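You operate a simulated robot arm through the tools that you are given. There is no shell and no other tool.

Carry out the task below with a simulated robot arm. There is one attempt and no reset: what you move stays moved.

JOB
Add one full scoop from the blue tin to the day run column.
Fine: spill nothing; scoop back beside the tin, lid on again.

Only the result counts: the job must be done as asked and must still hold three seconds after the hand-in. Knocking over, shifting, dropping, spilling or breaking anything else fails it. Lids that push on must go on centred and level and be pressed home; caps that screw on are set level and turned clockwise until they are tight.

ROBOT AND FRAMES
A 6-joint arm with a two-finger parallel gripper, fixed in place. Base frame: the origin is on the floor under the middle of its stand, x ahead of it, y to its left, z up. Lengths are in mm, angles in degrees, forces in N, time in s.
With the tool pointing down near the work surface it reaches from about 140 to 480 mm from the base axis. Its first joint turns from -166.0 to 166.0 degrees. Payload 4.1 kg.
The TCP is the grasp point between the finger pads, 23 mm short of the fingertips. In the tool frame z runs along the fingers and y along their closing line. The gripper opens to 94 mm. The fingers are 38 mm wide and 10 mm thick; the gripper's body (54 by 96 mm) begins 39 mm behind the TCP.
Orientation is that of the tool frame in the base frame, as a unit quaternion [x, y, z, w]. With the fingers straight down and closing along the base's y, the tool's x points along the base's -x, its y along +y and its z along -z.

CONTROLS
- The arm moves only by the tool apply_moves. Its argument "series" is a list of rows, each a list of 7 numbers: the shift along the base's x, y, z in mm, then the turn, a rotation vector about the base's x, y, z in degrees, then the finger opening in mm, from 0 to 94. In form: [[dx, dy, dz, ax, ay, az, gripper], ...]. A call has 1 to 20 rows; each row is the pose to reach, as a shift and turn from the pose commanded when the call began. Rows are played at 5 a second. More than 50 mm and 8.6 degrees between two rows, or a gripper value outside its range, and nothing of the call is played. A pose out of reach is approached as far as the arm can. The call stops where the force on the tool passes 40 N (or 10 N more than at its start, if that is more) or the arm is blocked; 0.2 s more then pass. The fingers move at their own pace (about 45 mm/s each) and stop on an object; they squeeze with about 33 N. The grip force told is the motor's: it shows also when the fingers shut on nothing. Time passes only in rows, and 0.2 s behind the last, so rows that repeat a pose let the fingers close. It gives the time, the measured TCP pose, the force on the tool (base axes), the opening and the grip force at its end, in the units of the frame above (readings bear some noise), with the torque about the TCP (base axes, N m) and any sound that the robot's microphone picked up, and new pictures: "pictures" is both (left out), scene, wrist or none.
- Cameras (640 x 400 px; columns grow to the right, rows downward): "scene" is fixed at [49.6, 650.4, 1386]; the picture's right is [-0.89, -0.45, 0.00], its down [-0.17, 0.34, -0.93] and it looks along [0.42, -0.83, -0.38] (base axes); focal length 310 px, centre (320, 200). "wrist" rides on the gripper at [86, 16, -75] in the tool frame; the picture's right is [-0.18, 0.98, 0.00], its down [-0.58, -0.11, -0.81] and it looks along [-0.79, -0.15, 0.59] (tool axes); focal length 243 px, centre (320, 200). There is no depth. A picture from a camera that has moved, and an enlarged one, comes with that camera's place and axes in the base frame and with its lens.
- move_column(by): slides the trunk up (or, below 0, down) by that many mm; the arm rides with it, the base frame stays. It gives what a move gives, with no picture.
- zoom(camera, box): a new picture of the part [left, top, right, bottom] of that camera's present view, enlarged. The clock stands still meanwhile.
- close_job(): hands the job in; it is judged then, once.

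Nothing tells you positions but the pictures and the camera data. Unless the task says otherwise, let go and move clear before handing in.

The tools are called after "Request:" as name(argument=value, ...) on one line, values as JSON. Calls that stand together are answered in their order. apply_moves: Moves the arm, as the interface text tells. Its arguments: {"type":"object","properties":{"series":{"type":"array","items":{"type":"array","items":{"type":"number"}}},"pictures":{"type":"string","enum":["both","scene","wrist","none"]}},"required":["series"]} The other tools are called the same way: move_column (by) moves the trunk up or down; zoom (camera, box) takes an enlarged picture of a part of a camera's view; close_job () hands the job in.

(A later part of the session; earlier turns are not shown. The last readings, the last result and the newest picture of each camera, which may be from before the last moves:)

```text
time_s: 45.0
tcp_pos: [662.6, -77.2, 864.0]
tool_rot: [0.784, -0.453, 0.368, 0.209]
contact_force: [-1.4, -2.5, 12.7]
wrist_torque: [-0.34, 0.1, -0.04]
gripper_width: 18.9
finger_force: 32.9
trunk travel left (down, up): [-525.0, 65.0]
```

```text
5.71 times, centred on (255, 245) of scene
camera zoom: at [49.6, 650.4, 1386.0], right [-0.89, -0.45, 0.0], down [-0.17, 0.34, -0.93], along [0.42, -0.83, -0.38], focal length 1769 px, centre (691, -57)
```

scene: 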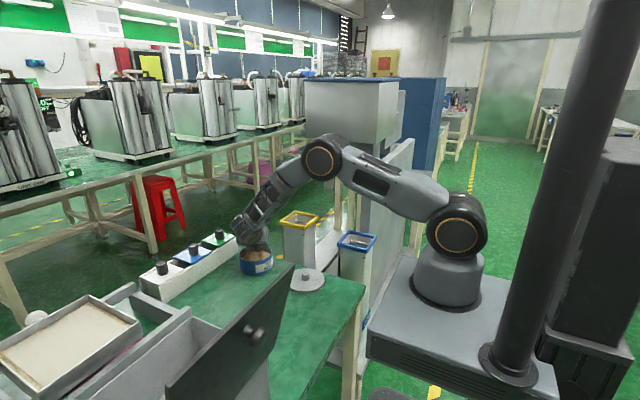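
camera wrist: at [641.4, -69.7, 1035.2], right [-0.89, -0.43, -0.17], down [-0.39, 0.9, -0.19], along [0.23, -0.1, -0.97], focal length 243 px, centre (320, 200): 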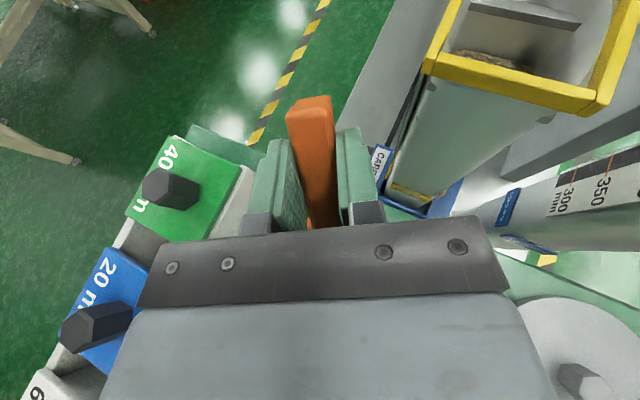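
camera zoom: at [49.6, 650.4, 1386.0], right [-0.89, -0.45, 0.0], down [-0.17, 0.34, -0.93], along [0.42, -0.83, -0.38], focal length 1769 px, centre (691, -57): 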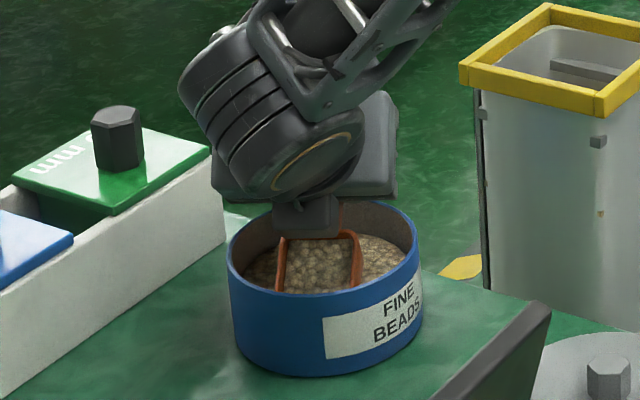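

The bowl now holds beads, but 12.7 N shows something touching, probably a fingertip near the tin rim. I'll look closely before lifting.

Request:
zoom(camera="scene", box=[236, 232, 276, 260])

Request:
zoom(camera="wrist", box=[0, 0, 640, 400])

Request:
zoom(camera="wrist", box=[220, 80, 420, 240])

```text
14.29 times, centred on (256, 246) of scene
camera zoom: at [49.6, 650.4, 1386.0], right [-0.89, -0.45, 0.0], down [-0.17, 0.34, -0.93], along [0.42, -0.83, -0.38], focal length 4422 px, centre (1234, -457)
```

zoom: 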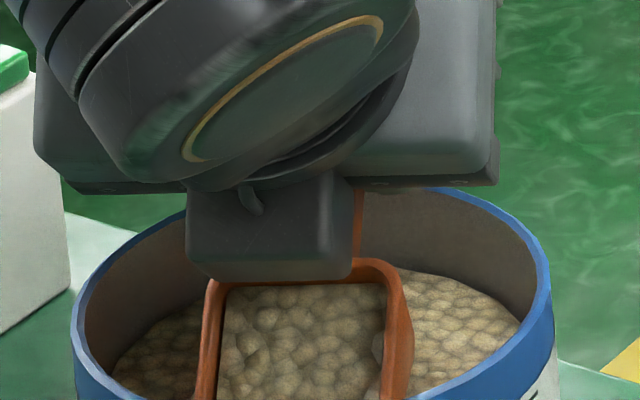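

```text
1.00 times, centred on (320, 200) of wrist (not enlarged: the box is as wide or as high as the picture)
camera zoom: at [648.1, -83.9, 977.1], right [-0.91, -0.39, -0.15], down [-0.4, 0.91, 0.07], along [0.11, 0.12, -0.99], focal length 243 px, centre (320, 200)
```

zoom: 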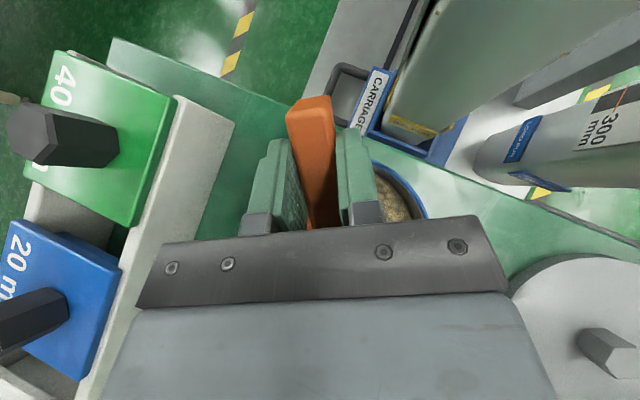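

```text
2.50 times, centred on (320, 160) of wrist
camera zoom: at [648.1, -83.9, 977.1], right [-0.91, -0.39, -0.15], down [-0.4, 0.91, 0.07], along [0.11, 0.12, -0.99], focal length 606 px, centre (320, 300)
```

zoom: 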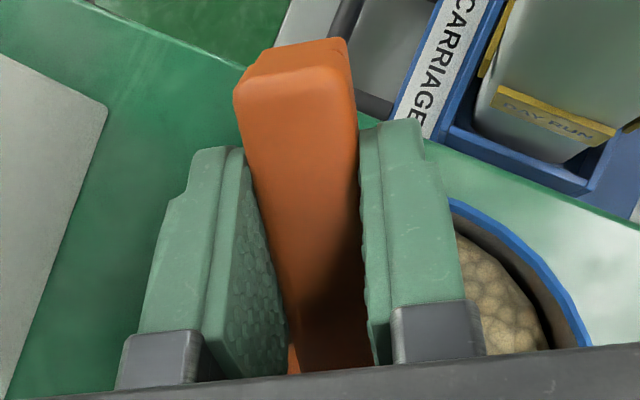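

The right-hand finger seems to be resting on the tin's rim. I'll lift with extra clearance and level the bowl as it comes out, all still above the tin.

Request:
apply_moves(series=[[0, 0, 3, 0, 0, 0, 0], [0, 0, 6, 0, 0, 0, 0], [0.6, -1, 8.3, 3.46, 2, 0, 0], [1.2, -2.1, 9.5, 6.93, 4, 0, 0], [2.3, -3.9, 10, 10.39, 6, 0, 0], [3.2, -5.5, 10.5, 13.86, 8, 0, 0], [3.2, -5.5, 10.5, 13.86, 8, 0, 0]], pictures="none")

Request:
zoom(camera="scene", box=[220, 210, 290, 280])

```text
time_s: 46.6
tcp_pos: [666.4, -81.9, 871.6]
tool_rot: [0.828, -0.478, 0.255, 0.145]
contact_force: [-0.7, -0.1, 0.6]
wrist_torque: [-0.01, 0.0, 0.03]
gripper_width: 19.1
finger_force: 33.2
trunk travel left (down, up): [-525.0, 65.0]
```

```text
5.71 times, centred on (255, 245) of scene
camera zoom: at [49.6, 650.4, 1386.0], right [-0.89, -0.45, 0.0], down [-0.17, 0.34, -0.93], along [0.42, -0.83, -0.38], focal length 1769 px, centre (691, -57)
```

zoom: 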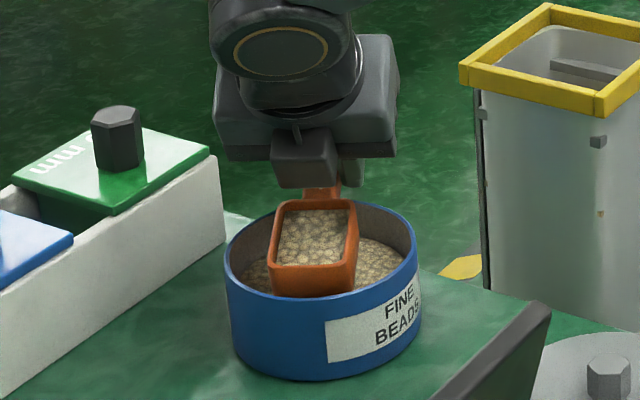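

The bowl has come up with beads in it and nothing is touching. Let me check how full it is.

Request:
zoom(camera="scene", box=[236, 232, 276, 264])

```text
12.50 times, centred on (256, 248) of scene
camera zoom: at [49.6, 650.4, 1386.0], right [-0.89, -0.45, 0.0], down [-0.17, 0.34, -0.93], along [0.42, -0.83, -0.38], focal length 3869 px, centre (1120, -400)
```

zoom: 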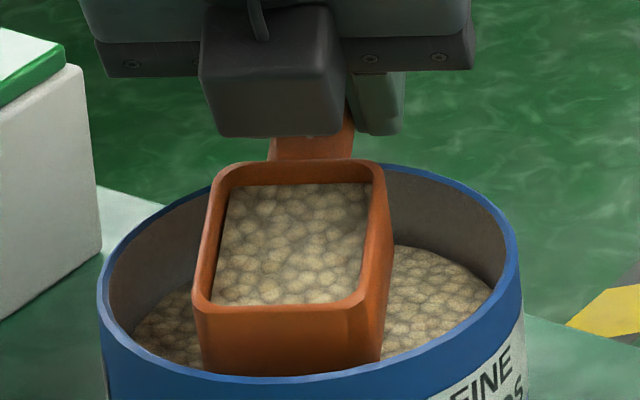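

Request:
apply_moves(series=[[0.6, -1, 4, 3.46, 2, 0, 0], [1.1, -1.9, 6, 6.93, 4, 0, 0], [1.4, -2.4, 8, 10.39, 6, 0, 0], [1.5, -2.6, 12, 12.12, 7, 0, 0], [1.5, -2.6, 20, 12.12, 7, 0, 0], [1.5, -2.6, 20, 12.12, 7, 0, 0]], pictures="none")

Request:
zoom(camera="scene", box=[236, 226, 276, 258])

```text
time_s: 48.0
tcp_pos: [668.4, -84.3, 891.3]
tool_rot: [0.852, -0.493, 0.152, 0.085]
contact_force: [0.2, -0.3, -0.1]
wrist_torque: [-0.03, -0.02, -0.01]
gripper_width: 19.2
finger_force: 32.7
trunk travel left (down, up): [-525.0, 65.0]
```

```text
12.50 times, centred on (256, 242) of scene
camera zoom: at [49.6, 650.4, 1386.0], right [-0.89, -0.45, 0.0], down [-0.17, 0.34, -0.93], along [0.42, -0.83, -0.38], focal length 3869 px, centre (1120, -325)
```

zoom: 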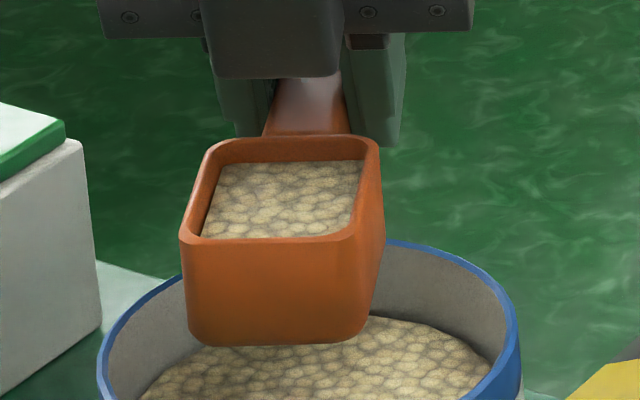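

The bowl is level now, with beads a little below its rim. I'll measure the fill more closely to judge whether it counts as full.

Request:
zoom(camera="scene", box=[244, 230, 264, 246])

Request:
zoom(camera="scene", box=[238, 240, 276, 268])

```text
16.00 times, centred on (254, 238) of scene
camera zoom: at [49.6, 650.4, 1386.0], right [-0.89, -0.45, 0.0], down [-0.17, 0.34, -0.93], along [0.42, -0.83, -0.38], focal length 4952 px, centre (1376, -408)
```

zoom: 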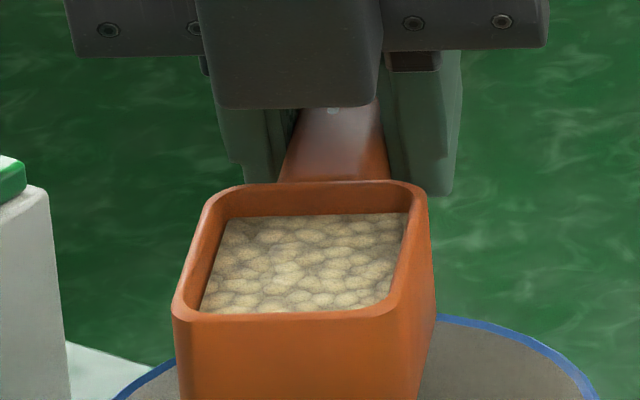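

```text
14.29 times, centred on (257, 254) of scene
camera zoom: at [49.6, 650.4, 1386.0], right [-0.89, -0.45, 0.0], down [-0.17, 0.34, -0.93], along [0.42, -0.83, -0.38], focal length 4422 px, centre (1220, -571)
```

zoom: 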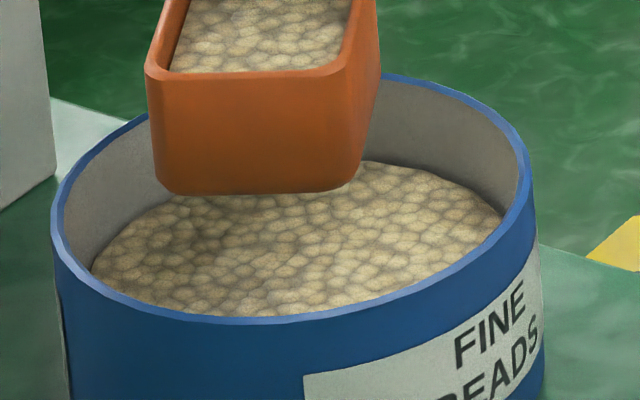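

The beads sit about 5 mm below the bowl rim, roughly 80% full, and the tin level dropped slightly. I'd like it fuller, so I'll re-centre over the tin and tilt a little to see how the contents behave. Anything that slips off falls back into the tin.

Request:
apply_moves(series=[[3, -5, 0, 0, 0, 0, 0], [6, -10, 0, 0, 0, 0, 0], [8.5, -14.7, 0, 0, 0, 0, 0], [8.2, -14.2, 9, -6.5, -3.75, 0, 0], [7.4, -12.8, 18, -13, -7.5, 0, 0], [7.4, -12.8, 18, -13, -7.5, 0, 0]], pictures="none")

Request:
zoom(camera="scene", box=[236, 226, 276, 258])

```text
time_s: 49.4
tcp_pos: [675.7, -98.7, 910.8]
tool_rot: [0.826, -0.477, 0.261, 0.149]
contact_force: [0.1, -0.3, 0.3]
wrist_torque: [-0.03, 0.01, -0.01]
gripper_width: 18.8
finger_force: 32.7
trunk travel left (down, up): [-525.0, 65.0]
```

```text
12.50 times, centred on (256, 242) of scene
camera zoom: at [49.6, 650.4, 1386.0], right [-0.89, -0.45, 0.0], down [-0.17, 0.34, -0.93], along [0.42, -0.83, -0.38], focal length 3869 px, centre (1120, -325)
```

zoom: 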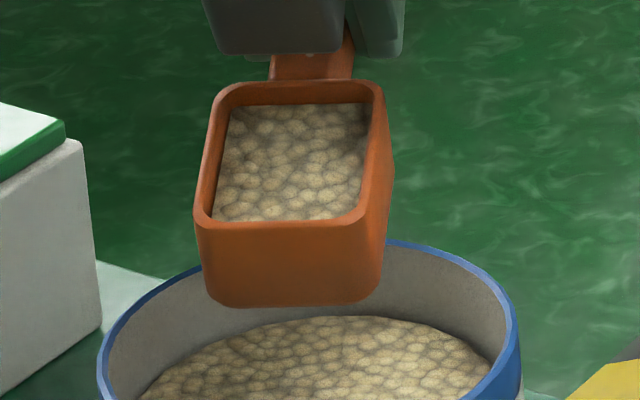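

At 15° the contents stay put. I'll try 30°.

Request:
apply_moves(series=[[-0.6, 1.1, 8, -6.5, -3.75, 0, 0], [-1.7, 3, 15, -13, -7.5, 0, 0], [-1.7, 3, 15, -13, -7.5, 0, 0]], pictures="none")

Request:
zoom(camera="scene", box=[236, 226, 276, 258])

```text
time_s: 50.2
tcp_pos: [673.8, -93.5, 925.2]
tool_rot: [0.785, -0.452, 0.368, 0.21]
contact_force: [0.2, -1.2, -0.1]
wrist_torque: [0.01, 0.0, 0.0]
gripper_width: 19.0
finger_force: 32.9
trunk travel left (down, up): [-525.0, 65.0]
```

```text
12.50 times, centred on (256, 242) of scene
camera zoom: at [49.6, 650.4, 1386.0], right [-0.89, -0.45, 0.0], down [-0.17, 0.34, -0.93], along [0.42, -0.83, -0.38], focal length 3869 px, centre (1120, -325)
```

zoom: 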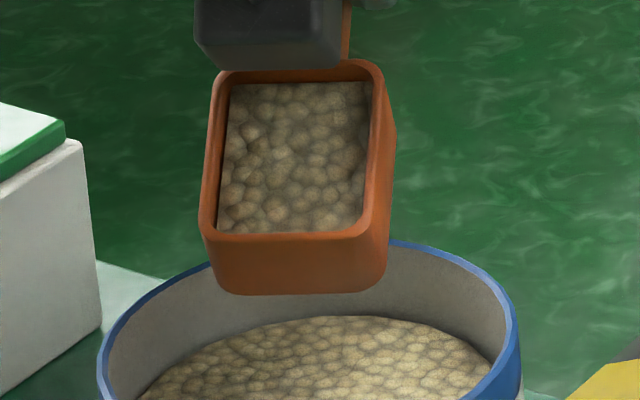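

The fill looks unchanged even at 30°. A second pass through the beads will show whether it can take more, so I'll dip again at 40° and sweep with a bit more travel.

Request:
apply_moves(series=[[-1, 1.7, -6, -4.33, -2.5, 0, 0], [-2.5, 4.3, -14, -8.66, -5, 0, 0], [-2.5, 4.3, -24, -8.66, -5, 0, 0], [-2.5, 4.3, -34, -8.66, -5, 0, 0], [-2.5, 4.3, -44, -8.66, -5, 0, 0], [-2.5, 4.3, -49, -8.66, -5, 0, 0], [-2.5, 4.3, -53, -8.66, -5, 0, 0], [-2.5, 4.3, -53, -8.66, -5, 0, 0]], pictures="none")

Request:
zoom(camera="scene", box=[226, 222, 286, 270])

```text
time_s: 52.0
tcp_pos: [669.5, -89.4, 870.3]
tool_rot: [0.75, -0.433, 0.433, 0.249]
contact_force: [-0.6, 1.3, -1.0]
wrist_torque: [0.07, 0.01, -0.03]
gripper_width: 19.0
finger_force: 33.0
trunk travel left (down, up): [-525.0, 65.0]
```

```text
8.33 times, centred on (256, 246) of scene
camera zoom: at [49.6, 650.4, 1386.0], right [-0.89, -0.45, 0.0], down [-0.17, 0.34, -0.93], along [0.42, -0.83, -0.38], focal length 2579 px, centre (853, -183)
```

zoom: 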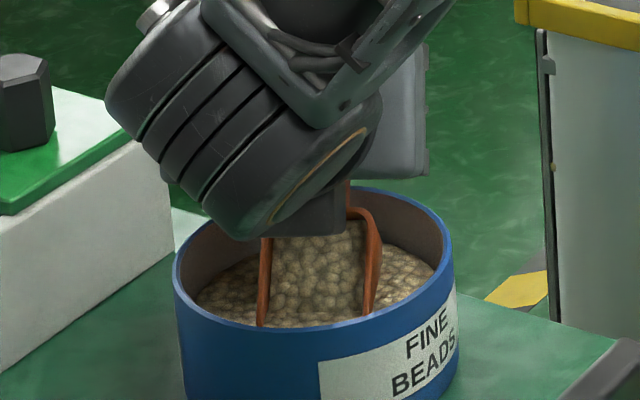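

Request:
apply_moves(series=[[-2.2, 3.8, 0.5, 0, 0, 0, 0], [-4.4, 7.6, 0.5, 0, 0, 0, 0], [-6.6, 11.4, 0.5, 0, 0, 0, 0], [-8.8, 15.2, 0.5, 0, 0, 0, 0], [-10.5, 18.2, 0.5, 0, 0, 0, 0], [-10.3, 17.8, 2, 3.46, 2, 0, 0], [-10.0, 17.3, 5, 5.2, 3, 0, 0], [-9.7, 16.8, 10, 6.93, 4, 0, 0], [-9.0, 15.6, 14, 10.39, 6, 0, 0], [-8.5, 14.7, 18, 13.86, 8, 0, 0], [-8.5, 14.7, 18, 13.86, 8, 0, 0]], pictures="none")

Request:
zoom(camera="scene", box=[236, 228, 276, 260])

```text
time_s: 54.4
tcp_pos: [662.5, -74.7, 890.6]
tool_rot: [0.803, -0.464, 0.325, 0.186]
contact_force: [-0.7, 0.3, 0.2]
wrist_torque: [-0.01, 0.02, -0.02]
gripper_width: 19.0
finger_force: 33.1
trunk travel left (down, up): [-525.0, 65.0]
```

```text
12.50 times, centred on (256, 244) of scene
camera zoom: at [49.6, 650.4, 1386.0], right [-0.89, -0.45, 0.0], down [-0.17, 0.34, -0.93], along [0.42, -0.83, -0.38], focal length 3869 px, centre (1120, -350)
```

zoom: 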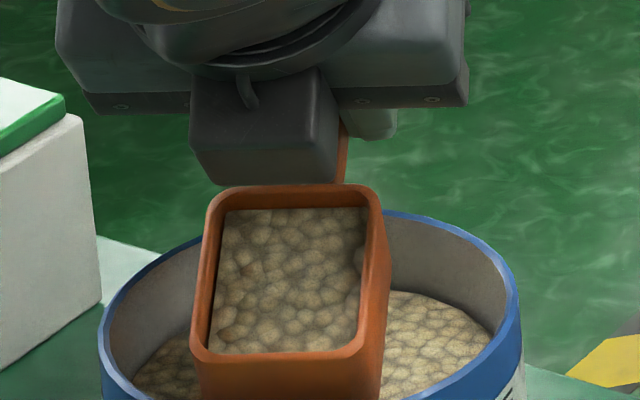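

Request:
apply_moves(series=[[1.5, -2.6, 1, 5.2, 3, 0, 0], [3, -5, 1.5, 10.39, 6, 0, 0], [4.5, -7.5, 2, 15.59, 9, 0, 0], [5.4, -9.3, 2, 20.78, 12, 0, 0], [5.4, -9.3, 2, 20.78, 12, 0, 0]], pictures="none")

Request:
zoom(camera="scene", box=[244, 230, 264, 246])

Request:
zoom(camera="scene", box=[238, 240, 276, 268])

```text
time_s: 55.6
tcp_pos: [668.4, -83.2, 892.8]
tool_rot: [0.853, -0.493, 0.151, 0.087]
contact_force: [0.0, 0.5, -0.9]
wrist_torque: [-0.02, -0.01, 0.02]
gripper_width: 19.0
finger_force: 32.7
trunk travel left (down, up): [-525.0, 65.0]
```

```text
16.00 times, centred on (254, 238) of scene
camera zoom: at [49.6, 650.4, 1386.0], right [-0.89, -0.45, 0.0], down [-0.17, 0.34, -0.93], along [0.42, -0.83, -0.38], focal length 4952 px, centre (1376, -408)
```

zoom: 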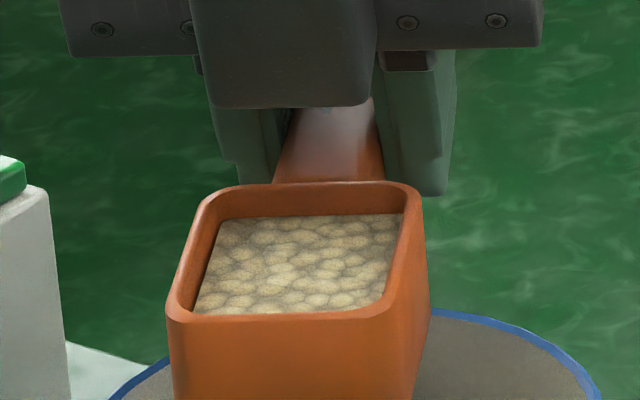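

```text
14.29 times, centred on (257, 254) of scene
camera zoom: at [49.6, 650.4, 1386.0], right [-0.89, -0.45, 0.0], down [-0.17, 0.34, -0.93], along [0.42, -0.83, -0.38], focal length 4422 px, centre (1220, -571)
```

zoom: 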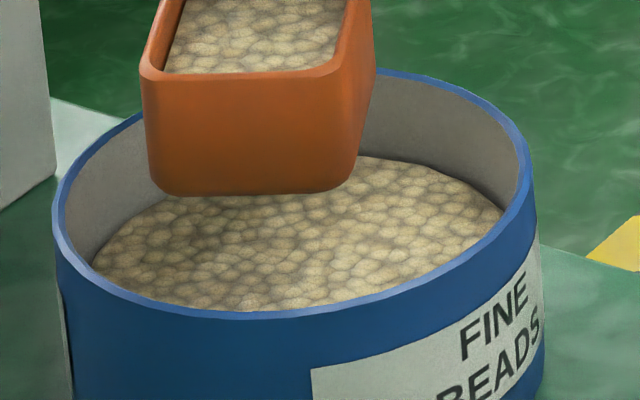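

The second pass left the bowl exactly as before, so it's at its full level. I'll lift it level, well clear of the tin, and carry it slowly towards the yellow column while looking for an exact fix on the mouth.

Request:
apply_moves(series=[[0, 0, 4, 0, 0, 0, 0], [0, 0, 10, 0, 0, 0, 0], [0, 0, 18, 0, 0, 0, 0], [0, 0, 26, 0, 0, 0, 0], [0, 0, 34, 0, 0, 0, 0], [0, 0, 40, 0, 0, 0, 0], [-1, -4, 43, 0, 0, 0, 0], [-2, -11, 45, 0, 0, 0, 0], [-3, -20, 45, 0, 0, 0, 0], [-4, -30, 45, 0, 0, 0, 0], [-5, -40, 45, 0, 0, 0, 0], [-6, -50, 45, 0, 0, 0, 0], [-7, -60, 45, 0, 0, 0, 0], [-8, -70, 45, 0, 0, 0, 0], [-9, -78, 45, 0, 0, 0, 0], [-10, -84, 45, 0, 0, 0, 0], [-10, -86, 45, 0, 0, 0, 0], [-10, -86, 45, 0, 0, 0, 0]], pictures="both")

Request:
zoom(camera="scene", box=[230, 180, 330, 260])

Request:
zoom(camera="wrist", box=[320, 0, 640, 200])

```text
time_s: 59.4
tcp_pos: [656.5, -168.7, 936.8]
tool_rot: [0.853, -0.493, 0.151, 0.086]
contact_force: [-0.2, -1.0, -0.9]
wrist_torque: [-0.02, -0.01, 0.03]
gripper_width: 19.0
finger_force: 32.5
trunk travel left (down, up): [-525.0, 65.0]
camera wrist: at [670.8, -227.0, 1035.7], right [-0.94, -0.34, -0.07], down [-0.32, 0.77, 0.56], along [-0.14, 0.54, -0.83], focal length 243 px, centre (320, 200)
```

scene: 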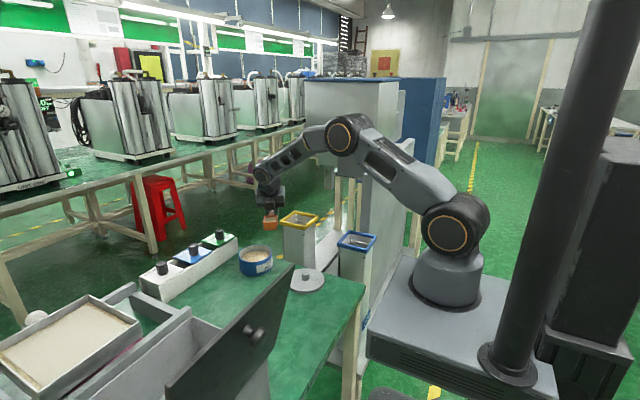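
wrist: 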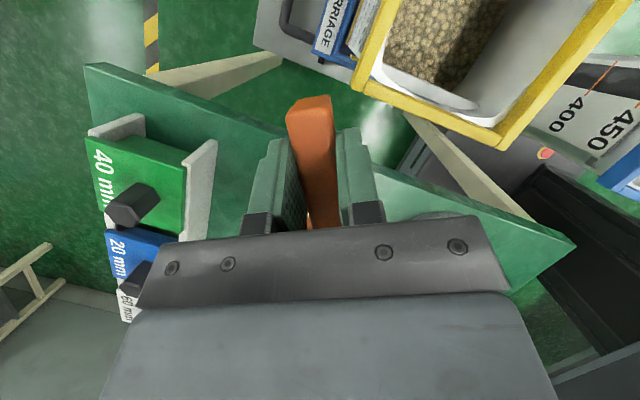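

```text
5.00 times, centred on (280, 220) of scene
camera zoom: at [49.6, 650.4, 1386.0], right [-0.89, -0.45, 0.0], down [-0.17, 0.34, -0.93], along [0.42, -0.83, -0.38], focal length 1548 px, centre (520, 100)
```

zoom: 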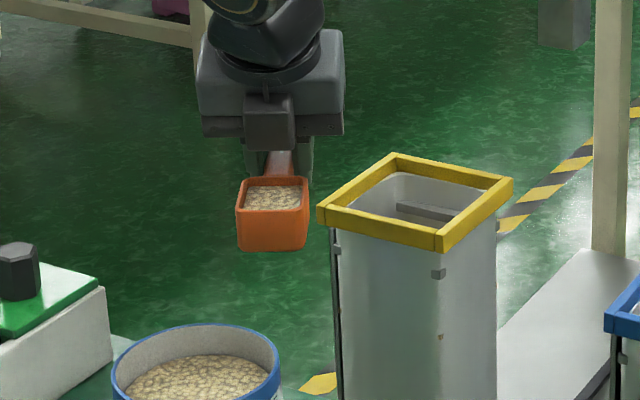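

```text
2.00 times, centred on (480, 100) of wrist
camera zoom: at [670.8, -227.0, 1035.7], right [-0.94, -0.34, -0.07], down [-0.32, 0.77, 0.56], along [-0.14, 0.54, -0.83], focal length 485 px, centre (0, 400)
```

zoom: 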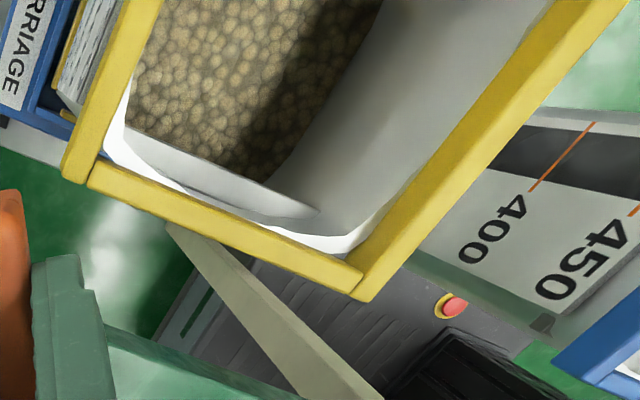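

I can see into the column from above. Its rim top is near z=875, centred at about (597, -259), with roughly 89 mm of inner width. I'll carry the scoop on until its front lip is over the mouth, staying high and nearly level.

Request:
apply_moves(series=[[0, -4, 0.1, 0, 0, 0, 0], [-0.5, -11, 0.1, 0, 0, 0, 0], [-1, -20, 0.2, 0, 0, 0, 0], [-1.5, -30, 0.2, -0.87, -0.5, 0, 0], [-2, -41, 0.3, -1.73, -1, 0, 0], [-2.5, -52, 0.3, -2.6, -1.5, 0, 0], [-3, -63, 0.4, -3.46, -2, 0, 0], [-3.7, -74, 0.4, -4.33, -2.5, 0, 0], [-4.2, -85, 0.5, -5.2, -3, 0, 0], [-4.8, -96, 0.5, -6.06, -3.5, 0, 0], [-5.3, -107, 0.6, -6.93, -4, 0, 0], [-5.9, -118, 0.6, -7.79, -4.5, 0, 0], [-6.4, -129, 0.7, -8.66, -5, 0, 0], [-7, -140, 0.7, -9.53, -5.5, 0, 0], [-7.5, -150, 0.7, -10.39, -6, 0, 0], [-8, -160, 0.7, -10.39, -6, 0, 0], [-8.4, -168, 0.7, -10.39, -6, 0, 0], [-8.75, -174, 0.7, -10.39, -6, 0, 0], [-8.75, -177.4, 0.7, -10.39, -6, 0, 0], [-8.75, -177.4, 0.7, -10.39, -6, 0, 0]], pictures="both")

Request:
zoom(camera="scene", box=[250, 170, 350, 250])

Request:
zoom(camera="wrist", box=[220, 80, 620, 280])

```text
time_s: 63.6
tcp_pos: [650.6, -348.2, 936.0]
tool_rot: [0.832, -0.481, 0.239, 0.137]
contact_force: [0.4, 0.1, -1.2]
wrist_torque: [0.03, -0.02, 0.0]
gripper_width: 18.9
finger_force: 33.0
trunk travel left (down, up): [-525.0, 65.0]
camera wrist: at [653.2, -385.7, 1045.4], right [-0.93, -0.36, -0.1], down [-0.37, 0.85, 0.38], along [-0.05, 0.39, -0.92], focal length 243 px, centre (320, 200)
```

scene: 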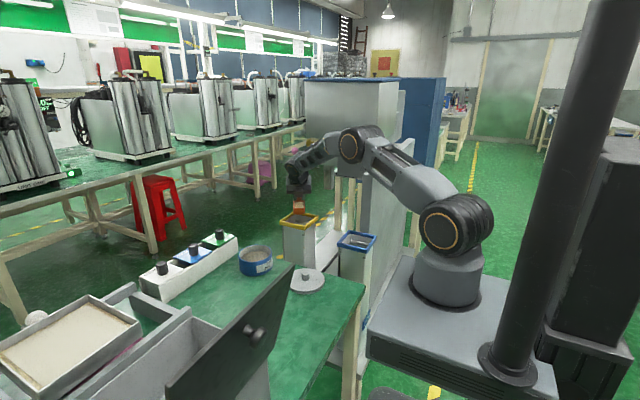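
wrist: 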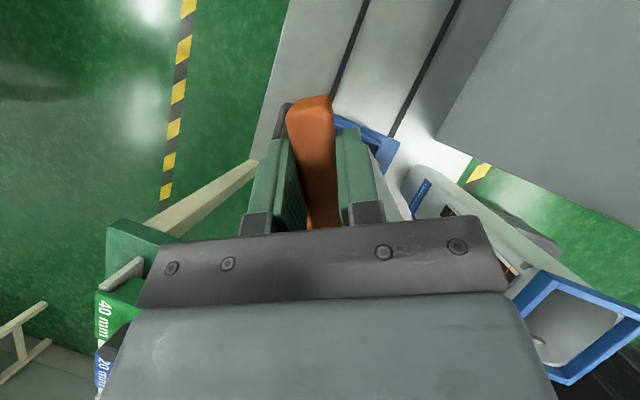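

```text
5.00 times, centred on (300, 210) of scene
camera zoom: at [49.6, 650.4, 1386.0], right [-0.89, -0.45, 0.0], down [-0.17, 0.34, -0.93], along [0.42, -0.83, -0.38], focal length 1548 px, centre (420, 150)
```

zoom: 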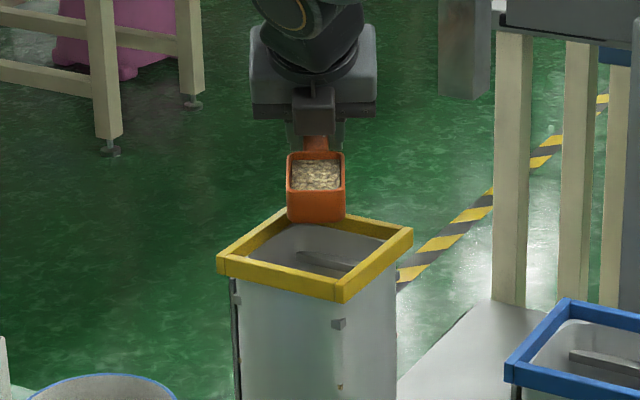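

```text
1.60 times, centred on (420, 180) of wrist
camera zoom: at [653.2, -385.7, 1045.4], right [-0.93, -0.36, -0.1], down [-0.37, 0.85, 0.38], along [-0.05, 0.39, -0.92], focal length 388 px, centre (160, 232)
```

zoom: 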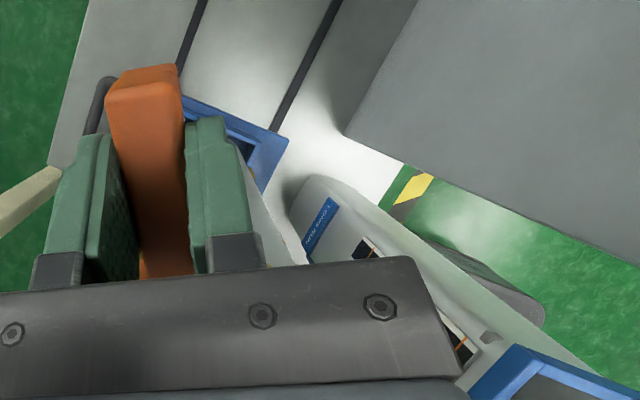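

The lip is over the mouth, and the scoop still holds its load. Now I'll pour slowly, keeping the lip over the centre of the opening while tipping further.

Request:
apply_moves(series=[[-1.65, 2.9, 5.1, -4.33, -2.5, 0, 0], [-3.65, 6.3, 9.9, -8.66, -5, 0, 0], [-6, 10.4, 14.4, -12.99, -7.5, 0, 0], [-8.65, 15, 18.6, -17.32, -10, 0, 0], [-11.1, 19.2, 22.4, -21.65, -12.5, 0, 0], [-13.85, 24, 25.7, -25.98, -15, 0, 0], [-16.9, 29.3, 29.5, -30.31, -17.5, 0, 0], [-20.15, 34.9, 32.8, -34.64, -20, 0, 0], [-20.15, 34.9, 32.8, -34.64, -20, 0, 0]], pictures="none")

Request:
zoom(camera="scene", box=[250, 170, 350, 250])

```text
time_s: 65.6
tcp_pos: [628.9, -314.1, 970.6]
tool_rot: [0.7, -0.404, 0.511, 0.293]
contact_force: [0.9, 0.1, 0.0]
wrist_torque: [0.02, 0.0, -0.04]
gripper_width: 19.3
finger_force: 33.0
trunk travel left (down, up): [-525.0, 65.0]
```

```text
5.00 times, centred on (300, 210) of scene
camera zoom: at [49.6, 650.4, 1386.0], right [-0.89, -0.45, 0.0], down [-0.17, 0.34, -0.93], along [0.42, -0.83, -0.38], focal length 1548 px, centre (420, 150)
```

zoom: 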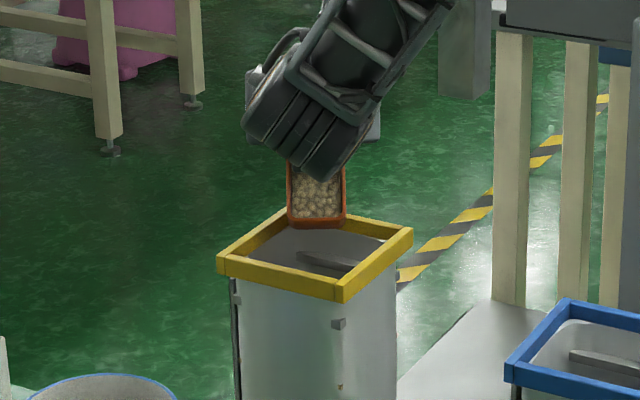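

Still full at 52° and well centred over the mouth. Continuing the tip.

Request:
apply_moves(series=[[-3.45, 6, 3.7, -4.33, -2.5, 0, 0], [-7.1, 12.3, 6.8, -8.66, -5, 0, 0], [-10.95, 19, 9.2, -12.99, -7.5, 0, 0], [-14.9, 25.8, 11.9, -17.32, -10, 0, 0], [-18.95, 32.8, 13.9, -21.65, -12.5, 0, 0], [-23.1, 40, 15.2, -25.98, -15, 0, 0], [-23.1, 40, 15.2, -25.98, -15, 0, 0]], pictures="none")

Request:
zoom(camera="scene", box=[250, 170, 350, 250])

```text
time_s: 67.2
tcp_pos: [607.0, -273.6, 983.5]
tool_rot: [0.545, -0.314, 0.674, 0.388]
contact_force: [0.1, -0.5, -1.4]
wrist_torque: [0.02, -0.02, -0.03]
gripper_width: 19.2
finger_force: 32.9
trunk travel left (down, up): [-525.0, 65.0]
```

```text
5.00 times, centred on (300, 210) of scene
camera zoom: at [49.6, 650.4, 1386.0], right [-0.89, -0.45, 0.0], down [-0.17, 0.34, -0.93], along [0.42, -0.83, -0.38], focal length 1548 px, centre (420, 150)
```

zoom: 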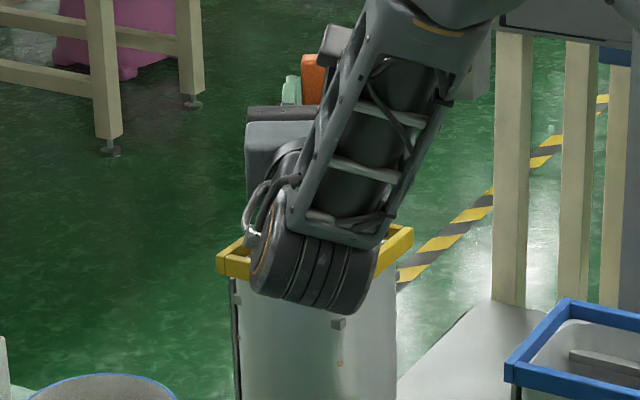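

Request:
apply_moves(series=[[-2.1, 3.6, 0.4, -2.17, -1.25, 0, 0], [-4.2, 7.3, 0.6, -4.33, -2.5, 0, 0], [-6.3, 10.9, 0.6, -6.5, -3.75, 0, 0], [-8.4, 14.6, 0.4, -8.66, -5, 0, 0], [-12.5, 21.7, -0.4, -12.99, -7.5, 0, 0], [-12.5, 21.7, -0.4, -12.99, -7.5, 0, 0], [-12.5, 21.7, -0.4, -12.99, -7.5, 0, 0]], pictures="both")

```text
time_s: 68.8
tcp_pos: [594.5, -252.4, 985.3]
tool_rot: [0.453, -0.261, 0.739, 0.425]
contact_force: [0.5, 0.0, -0.4]
wrist_torque: [0.01, -0.03, -0.02]
gripper_width: 19.0
finger_force: 32.8
trunk travel left (down, up): [-525.0, 65.0]
camera wrist: at [527.3, -169.2, 1027.2], right [-0.81, -0.57, -0.16], down [-0.13, 0.45, -0.88], along [0.57, -0.69, -0.44], focal length 243 px, centre (320, 200)
```

scene: 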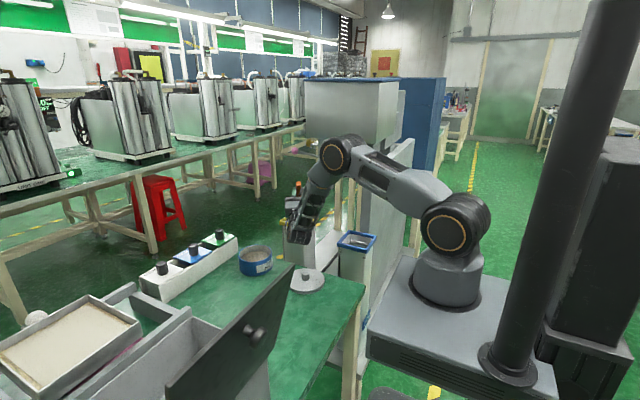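
wrist: 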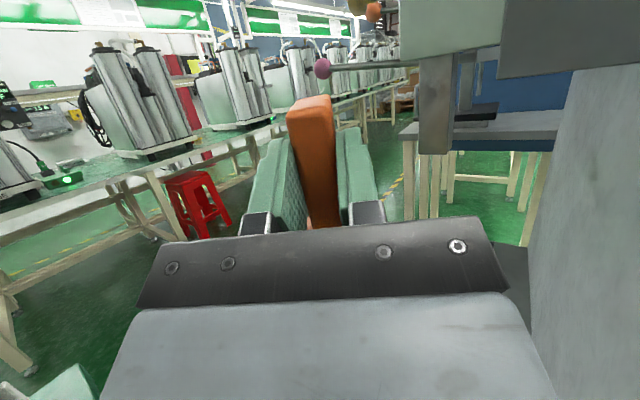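

I'll tip a few degrees more with a couple of small shakes to empty it completely, then come back to inspect.

Request:
apply_moves(series=[[-4.1, 7.1, 1.4, -4.33, -2.5, 0, 0], [-4.1, 7.1, 4.4, -4.33, -2.5, 0, 0], [-4.1, 7.1, 1.4, -4.33, -2.5, 0, 0], [-4.1, 7.1, 4.4, -4.33, -2.5, 0, 0], [-4.1, 7.1, 1.4, -4.33, -2.5, 0, 0], [-4.1, 7.1, 1.4, -4.33, -2.5, 0, 0], [0, 0, 0, 0, 0, 0, 0], [4.1, -7.1, 0.8, 4.33, 2.5, 0, 0], [8.3, -14.4, 0.8, 8.66, 5, 0, 0], [12.5, -21.7, 0.4, 12.99, 7.5, 0, 0]], pictures="none")

Request:
apply_moves(series=[[4.15, -7.2, -1.3, 4.33, 2.5, 0, 0], [8.2, -14.2, -3.3, 8.66, 5, 0, 0], [12.15, -21, -6, 12.99, 7.5, 0, 0], [16, -27.7, -8.4, 17.32, 10, 0, 0], [19.65, -34, -11.5, 21.65, 12.5, 0, 0], [23.1, -40, -15.2, 25.98, 15, 0, 0], [26.35, -45.6, -18, 30.31, 17.5, 0, 0], [29.4, -50.9, -22, 34.64, 20, 0, 0], [29.4, -50.9, -22, 34.64, 20, 0, 0]], pictures="scene")

Request:
zoom(camera="scene", box=[250, 170, 350, 250])

```text
time_s: 71.0
tcp_pos: [606.3, -272.5, 985.5]
tool_rot: [0.545, -0.315, 0.673, 0.387]
contact_force: [0.4, 0.9, -0.4]
wrist_torque: [0.04, -0.01, 0.0]
gripper_width: 19.1
finger_force: 32.8
trunk travel left (down, up): [-525.0, 65.0]
```

```text
time_s: 73.0
tcp_pos: [635.0, -323.3, 963.6]
tool_rot: [0.742, -0.428, 0.447, 0.257]
contact_force: [-0.3, 0.0, -0.6]
wrist_torque: [0.0, 0.02, 0.0]
gripper_width: 18.9
finger_force: 33.2
trunk travel left (down, up): [-525.0, 65.0]
```

scene: 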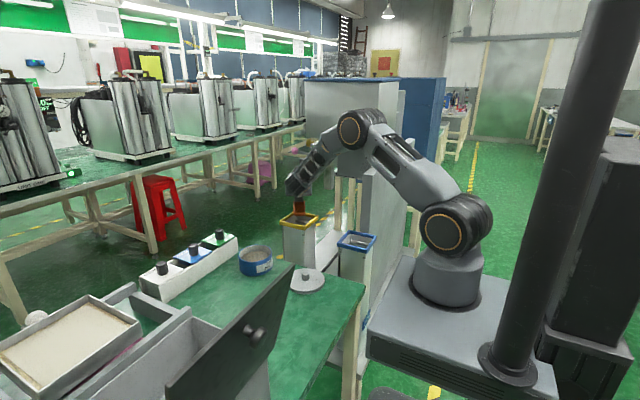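

```text
5.00 times, centred on (300, 210) of scene
camera zoom: at [49.6, 650.4, 1386.0], right [-0.89, -0.45, 0.0], down [-0.17, 0.34, -0.93], along [0.42, -0.83, -0.38], focal length 1548 px, centre (420, 150)
```

zoom: 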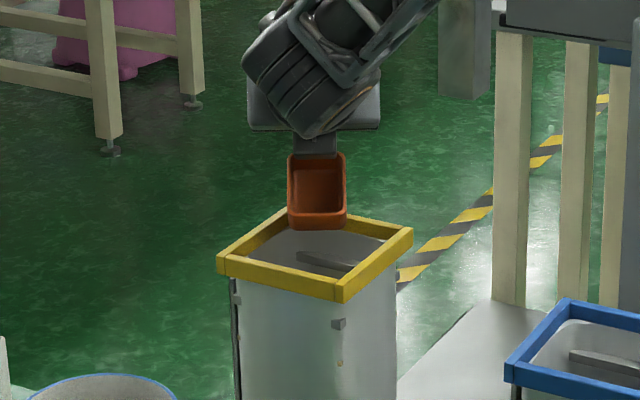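

The bowl looks empty. I'll check closely for leftovers and for anything spilled around the column.

Request:
zoom(camera="scene", box=[300, 196, 330, 220])

Request:
zoom(camera="scene", box=[280, 205, 345, 285])

Request:
zoom(camera="scene", box=[220, 225, 300, 290])

```text
16.00 times, centred on (315, 208) of scene
camera zoom: at [49.6, 650.4, 1386.0], right [-0.89, -0.45, 0.0], down [-0.17, 0.34, -0.93], along [0.42, -0.83, -0.38], focal length 4952 px, centre (400, 72)
```

zoom: 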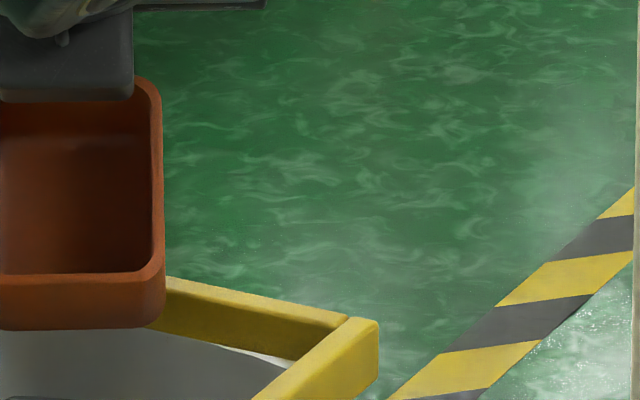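

```text
5.00 times, centred on (312, 245) of scene
camera zoom: at [49.6, 650.4, 1386.0], right [-0.89, -0.45, 0.0], down [-0.17, 0.34, -0.93], along [0.42, -0.83, -0.38], focal length 1548 px, centre (358, -25)
```

zoom: 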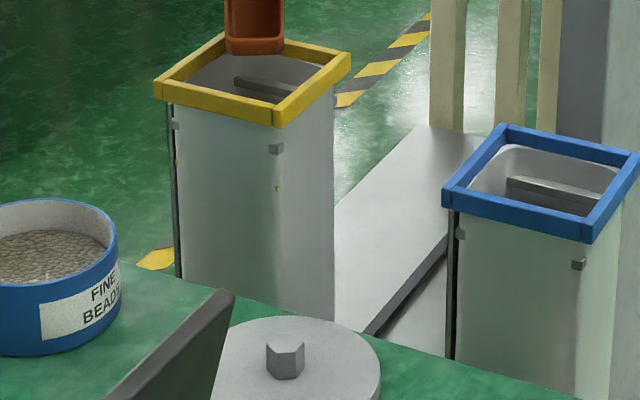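

```text
6.15 times, centred on (260, 258) of scene
camera zoom: at [49.6, 650.4, 1386.0], right [-0.89, -0.45, 0.0], down [-0.17, 0.34, -0.93], along [0.42, -0.83, -0.38], focal length 1905 px, centre (689, -154)
```

zoom: 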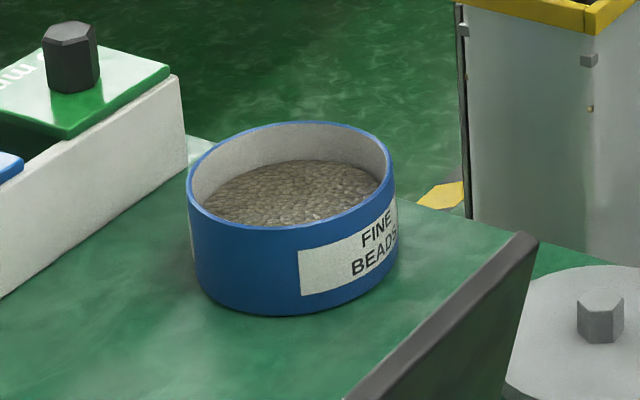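

The bowl is clean, with nothing spilled on the rim, bench or floor. The tin has turned and shifted a few mm, so I'll re-measure it before replacing the lid. Now I'll bring the scoop back, levelling as I go.

Request:
apply_moves(series=[[0, 0, 12, 0, 0, 0, 0], [2, 10, 14, 3, 1.75, 0, 0], [5, 25, 14, 7, 4.05, 0, 0], [9, 45, 12, 12, 6.93, 0, 0], [13, 67, 9, 17, 9.8, 0, 0], [17, 90, 5, 22, 12.7, 0, 0], [21, 112, 1, 27, 15.6, 0, 0], [25, 132, -4, 32, 18.5, 0, 0], [29.65, 154.6, -8, 36.37, 21, 0, 0], [29.65, 154.6, -8, 36.37, 21, 0, 0]], pictures="none")

Request:
apply_moves(series=[[1, 8, -2, 0, 0, 2, 0], [2.5, 22, -4, 0, 0, 6, 0], [4, 38, -6, 0, 0, 10, 0], [6, 56, -8, 0, 0, 14, 0], [8, 75, -10, 0, 0, 18.5, 0], [10, 94, -12, 0, 0, 23, 0], [12, 113, -14, 0, 0, 27.5, 0], [14, 132, -16, 0, 0, 32, 0], [16, 151, -18, 0, 0, 36.5, 0], [18, 170, -21, 0, 0, 41, 0], [20, 190, -24, 0, 0, 45.5, 0], [22, 210, -26, 0, 0, 50, 0], [24, 228, -28, 0, 0, 54.5, 0], [25.5, 241.9, -30, 0, 0, 57.7, 0], [25.5, 241.9, -30, 0, 0, 57.7, 0]], pictures="both")

Request:
zoom(camera="wrist", box=[380, 40, 620, 240])

Request:
zoom(camera="scene", box=[190, 200, 290, 290])

```text
time_s: 75.2
tcp_pos: [664.0, -169.9, 955.3]
tool_rot: [0.852, -0.493, 0.152, 0.087]
contact_force: [-0.1, -1.2, -1.1]
wrist_torque: [0.01, -0.03, 0.01]
gripper_width: 19.2
finger_force: 32.9
trunk travel left (down, up): [-525.0, 65.0]
```

```text
time_s: 78.4
tcp_pos: [689.4, 72.7, 926.1]
tool_rot: [0.985, -0.02, 0.174, 0.003]
contact_force: [0.6, 0.5, 0.1]
wrist_torque: [-0.05, -0.03, 0.0]
gripper_width: 19.1
finger_force: 33.4
trunk travel left (down, up): [-525.0, 65.0]
camera wrist: at [745.3, 53.8, 1025.0], right [-0.21, -0.98, -0.07], down [-0.82, 0.14, 0.56], along [-0.54, 0.17, -0.83], focal length 243 px, centre (320, 200)
```

scene: 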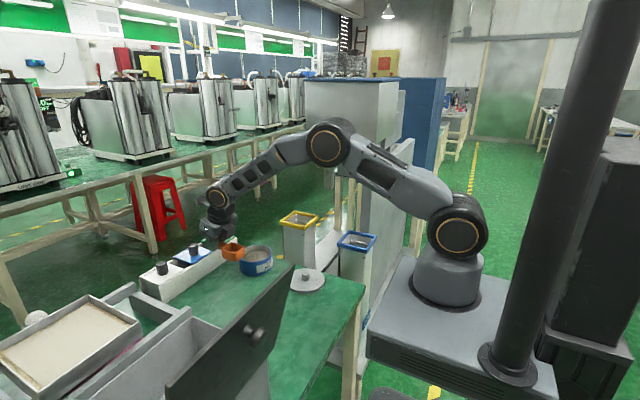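
wrist: 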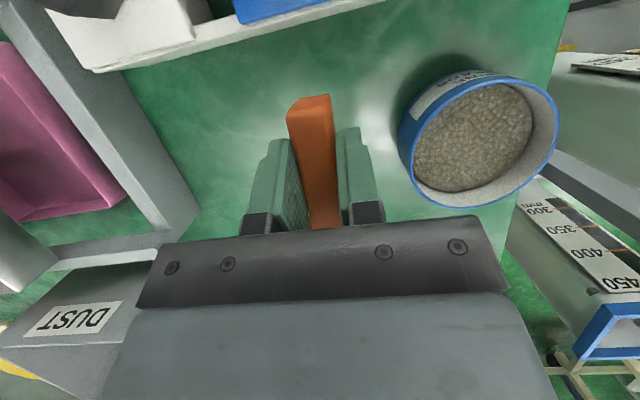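

```text
2.00 times, centred on (500, 140) of wrist
camera zoom: at [745.3, 53.8, 1025.0], right [-0.21, -0.98, -0.07], down [-0.82, 0.14, 0.56], along [-0.54, 0.17, -0.83], focal length 485 px, centre (-40, 320)
```

zoom: 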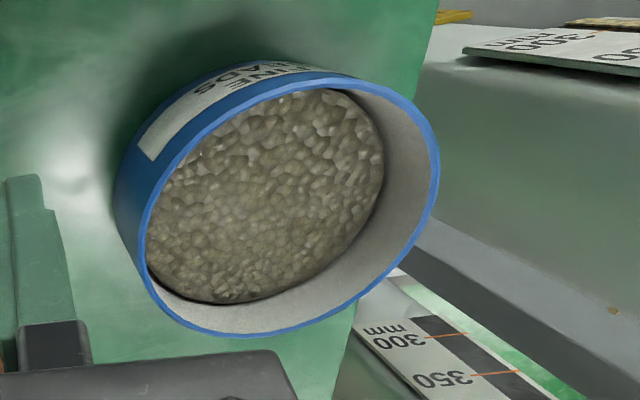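

```text
4.44 times, centred on (240, 245) of scene
camera zoom: at [49.6, 650.4, 1386.0], right [-0.89, -0.45, 0.0], down [-0.17, 0.34, -0.93], along [0.42, -0.83, -0.38], focal length 1376 px, centre (676, 0)
```

zoom: 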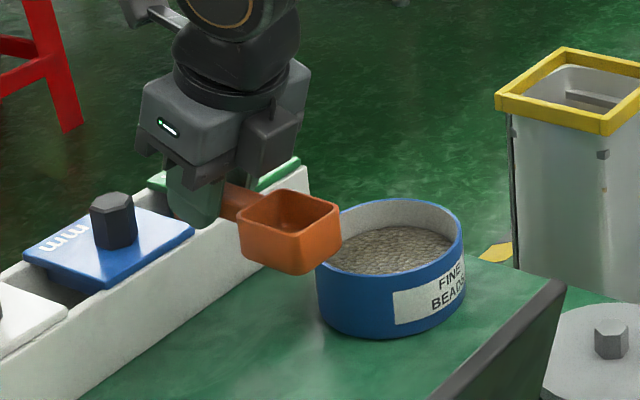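

Lowering the scoop back to its original spot beside the tin, first to just above the bench.

Request:
apply_moves(series=[[0, 0, -15, 0, 0, 0, 0], [0, 0, -35, 0, 0, 0, 0], [0, 0, -55, 0, 0, 0, 0], [0, 0, -75, 0, 0, 0, 0], [0, 0, -92, 0, 0, 0, 0], [0, 0, -103, 0, 0, 0, 0], [0, 0, -109, 0, 0, 0, 0], [0, 0, -109, 0, 0, 0, 0]], pictures="none")

Request:
apply_moves(series=[[0, 0, -1, 0, 0, 0, 0], [0, 0, -2, 0, 0, 0, 0], [0, 0, -3, 0, 0, 0, 0]], pictures="none")

Request:
zoom(camera="scene", box=[190, 210, 280, 300])

```text
time_s: 80.2
tcp_pos: [691.5, 72.4, 817.5]
tool_rot: [0.984, -0.021, 0.175, 0.003]
contact_force: [0.0, 0.7, -0.4]
wrist_torque: [0.0, -0.04, 0.04]
gripper_width: 18.9
finger_force: 33.7
trunk travel left (down, up): [-525.0, 65.0]
```

```text
time_s: 81.0
tcp_pos: [691.7, 73.5, 813.8]
tool_rot: [0.984, -0.02, 0.175, 0.004]
contact_force: [-1.7, 0.0, -0.5]
wrist_torque: [-0.01, 0.01, 0.0]
gripper_width: 19.0
finger_force: 33.1
trunk travel left (down, up): [-525.0, 65.0]
```

```text
4.44 times, centred on (235, 255) of scene
camera zoom: at [49.6, 650.4, 1386.0], right [-0.89, -0.45, 0.0], down [-0.17, 0.34, -0.93], along [0.42, -0.83, -0.38], focal length 1376 px, centre (698, -44)
```

zoom: 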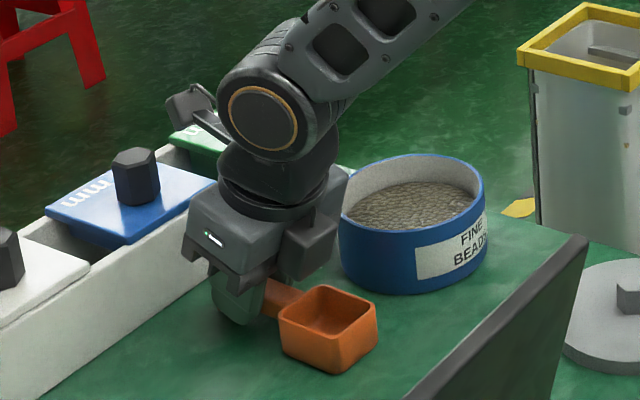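

Request:
apply_moves(series=[[0, 0, -1, 0, 0, 0, 0], [0, 0, -1.6, 0, 0, 0, 0], [0, 0, -1.6, 0, 0, 0, 0]], pictures="none")

Request:
apply_moves(series=[[0, 0, -0.6, 0, 0, 0, 0], [0, 0, -1.1, 0, 0, 0, 0], [0, 0, -1.1, 0, 0, 0, 0]], pictures="none")

Request:
zoom(camera="scene", box=[190, 210, 280, 300])

```text
time_s: 81.8
tcp_pos: [690.2, 72.3, 812.1]
tool_rot: [0.984, -0.019, 0.175, 0.002]
contact_force: [1.3, -0.5, 4.2]
wrist_torque: [0.03, 0.48, 0.01]
gripper_width: 19.0
finger_force: 32.8
trunk travel left (down, up): [-525.0, 65.0]
```

```text
time_s: 82.6
tcp_pos: [691.4, 74.0, 812.5]
tool_rot: [0.984, -0.02, 0.176, 0.002]
contact_force: [4.9, -0.9, 12.6]
wrist_torque: [-0.03, 0.95, 0.0]
gripper_width: 19.3
finger_force: 33.1
trunk travel left (down, up): [-525.0, 65.0]
```

```text
4.44 times, centred on (235, 255) of scene
camera zoom: at [49.6, 650.4, 1386.0], right [-0.89, -0.45, 0.0], down [-0.17, 0.34, -0.93], along [0.42, -0.83, -0.38], focal length 1376 px, centre (698, -44)
```

zoom: 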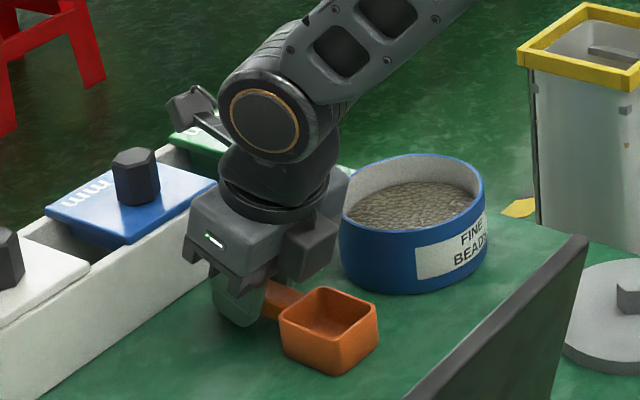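

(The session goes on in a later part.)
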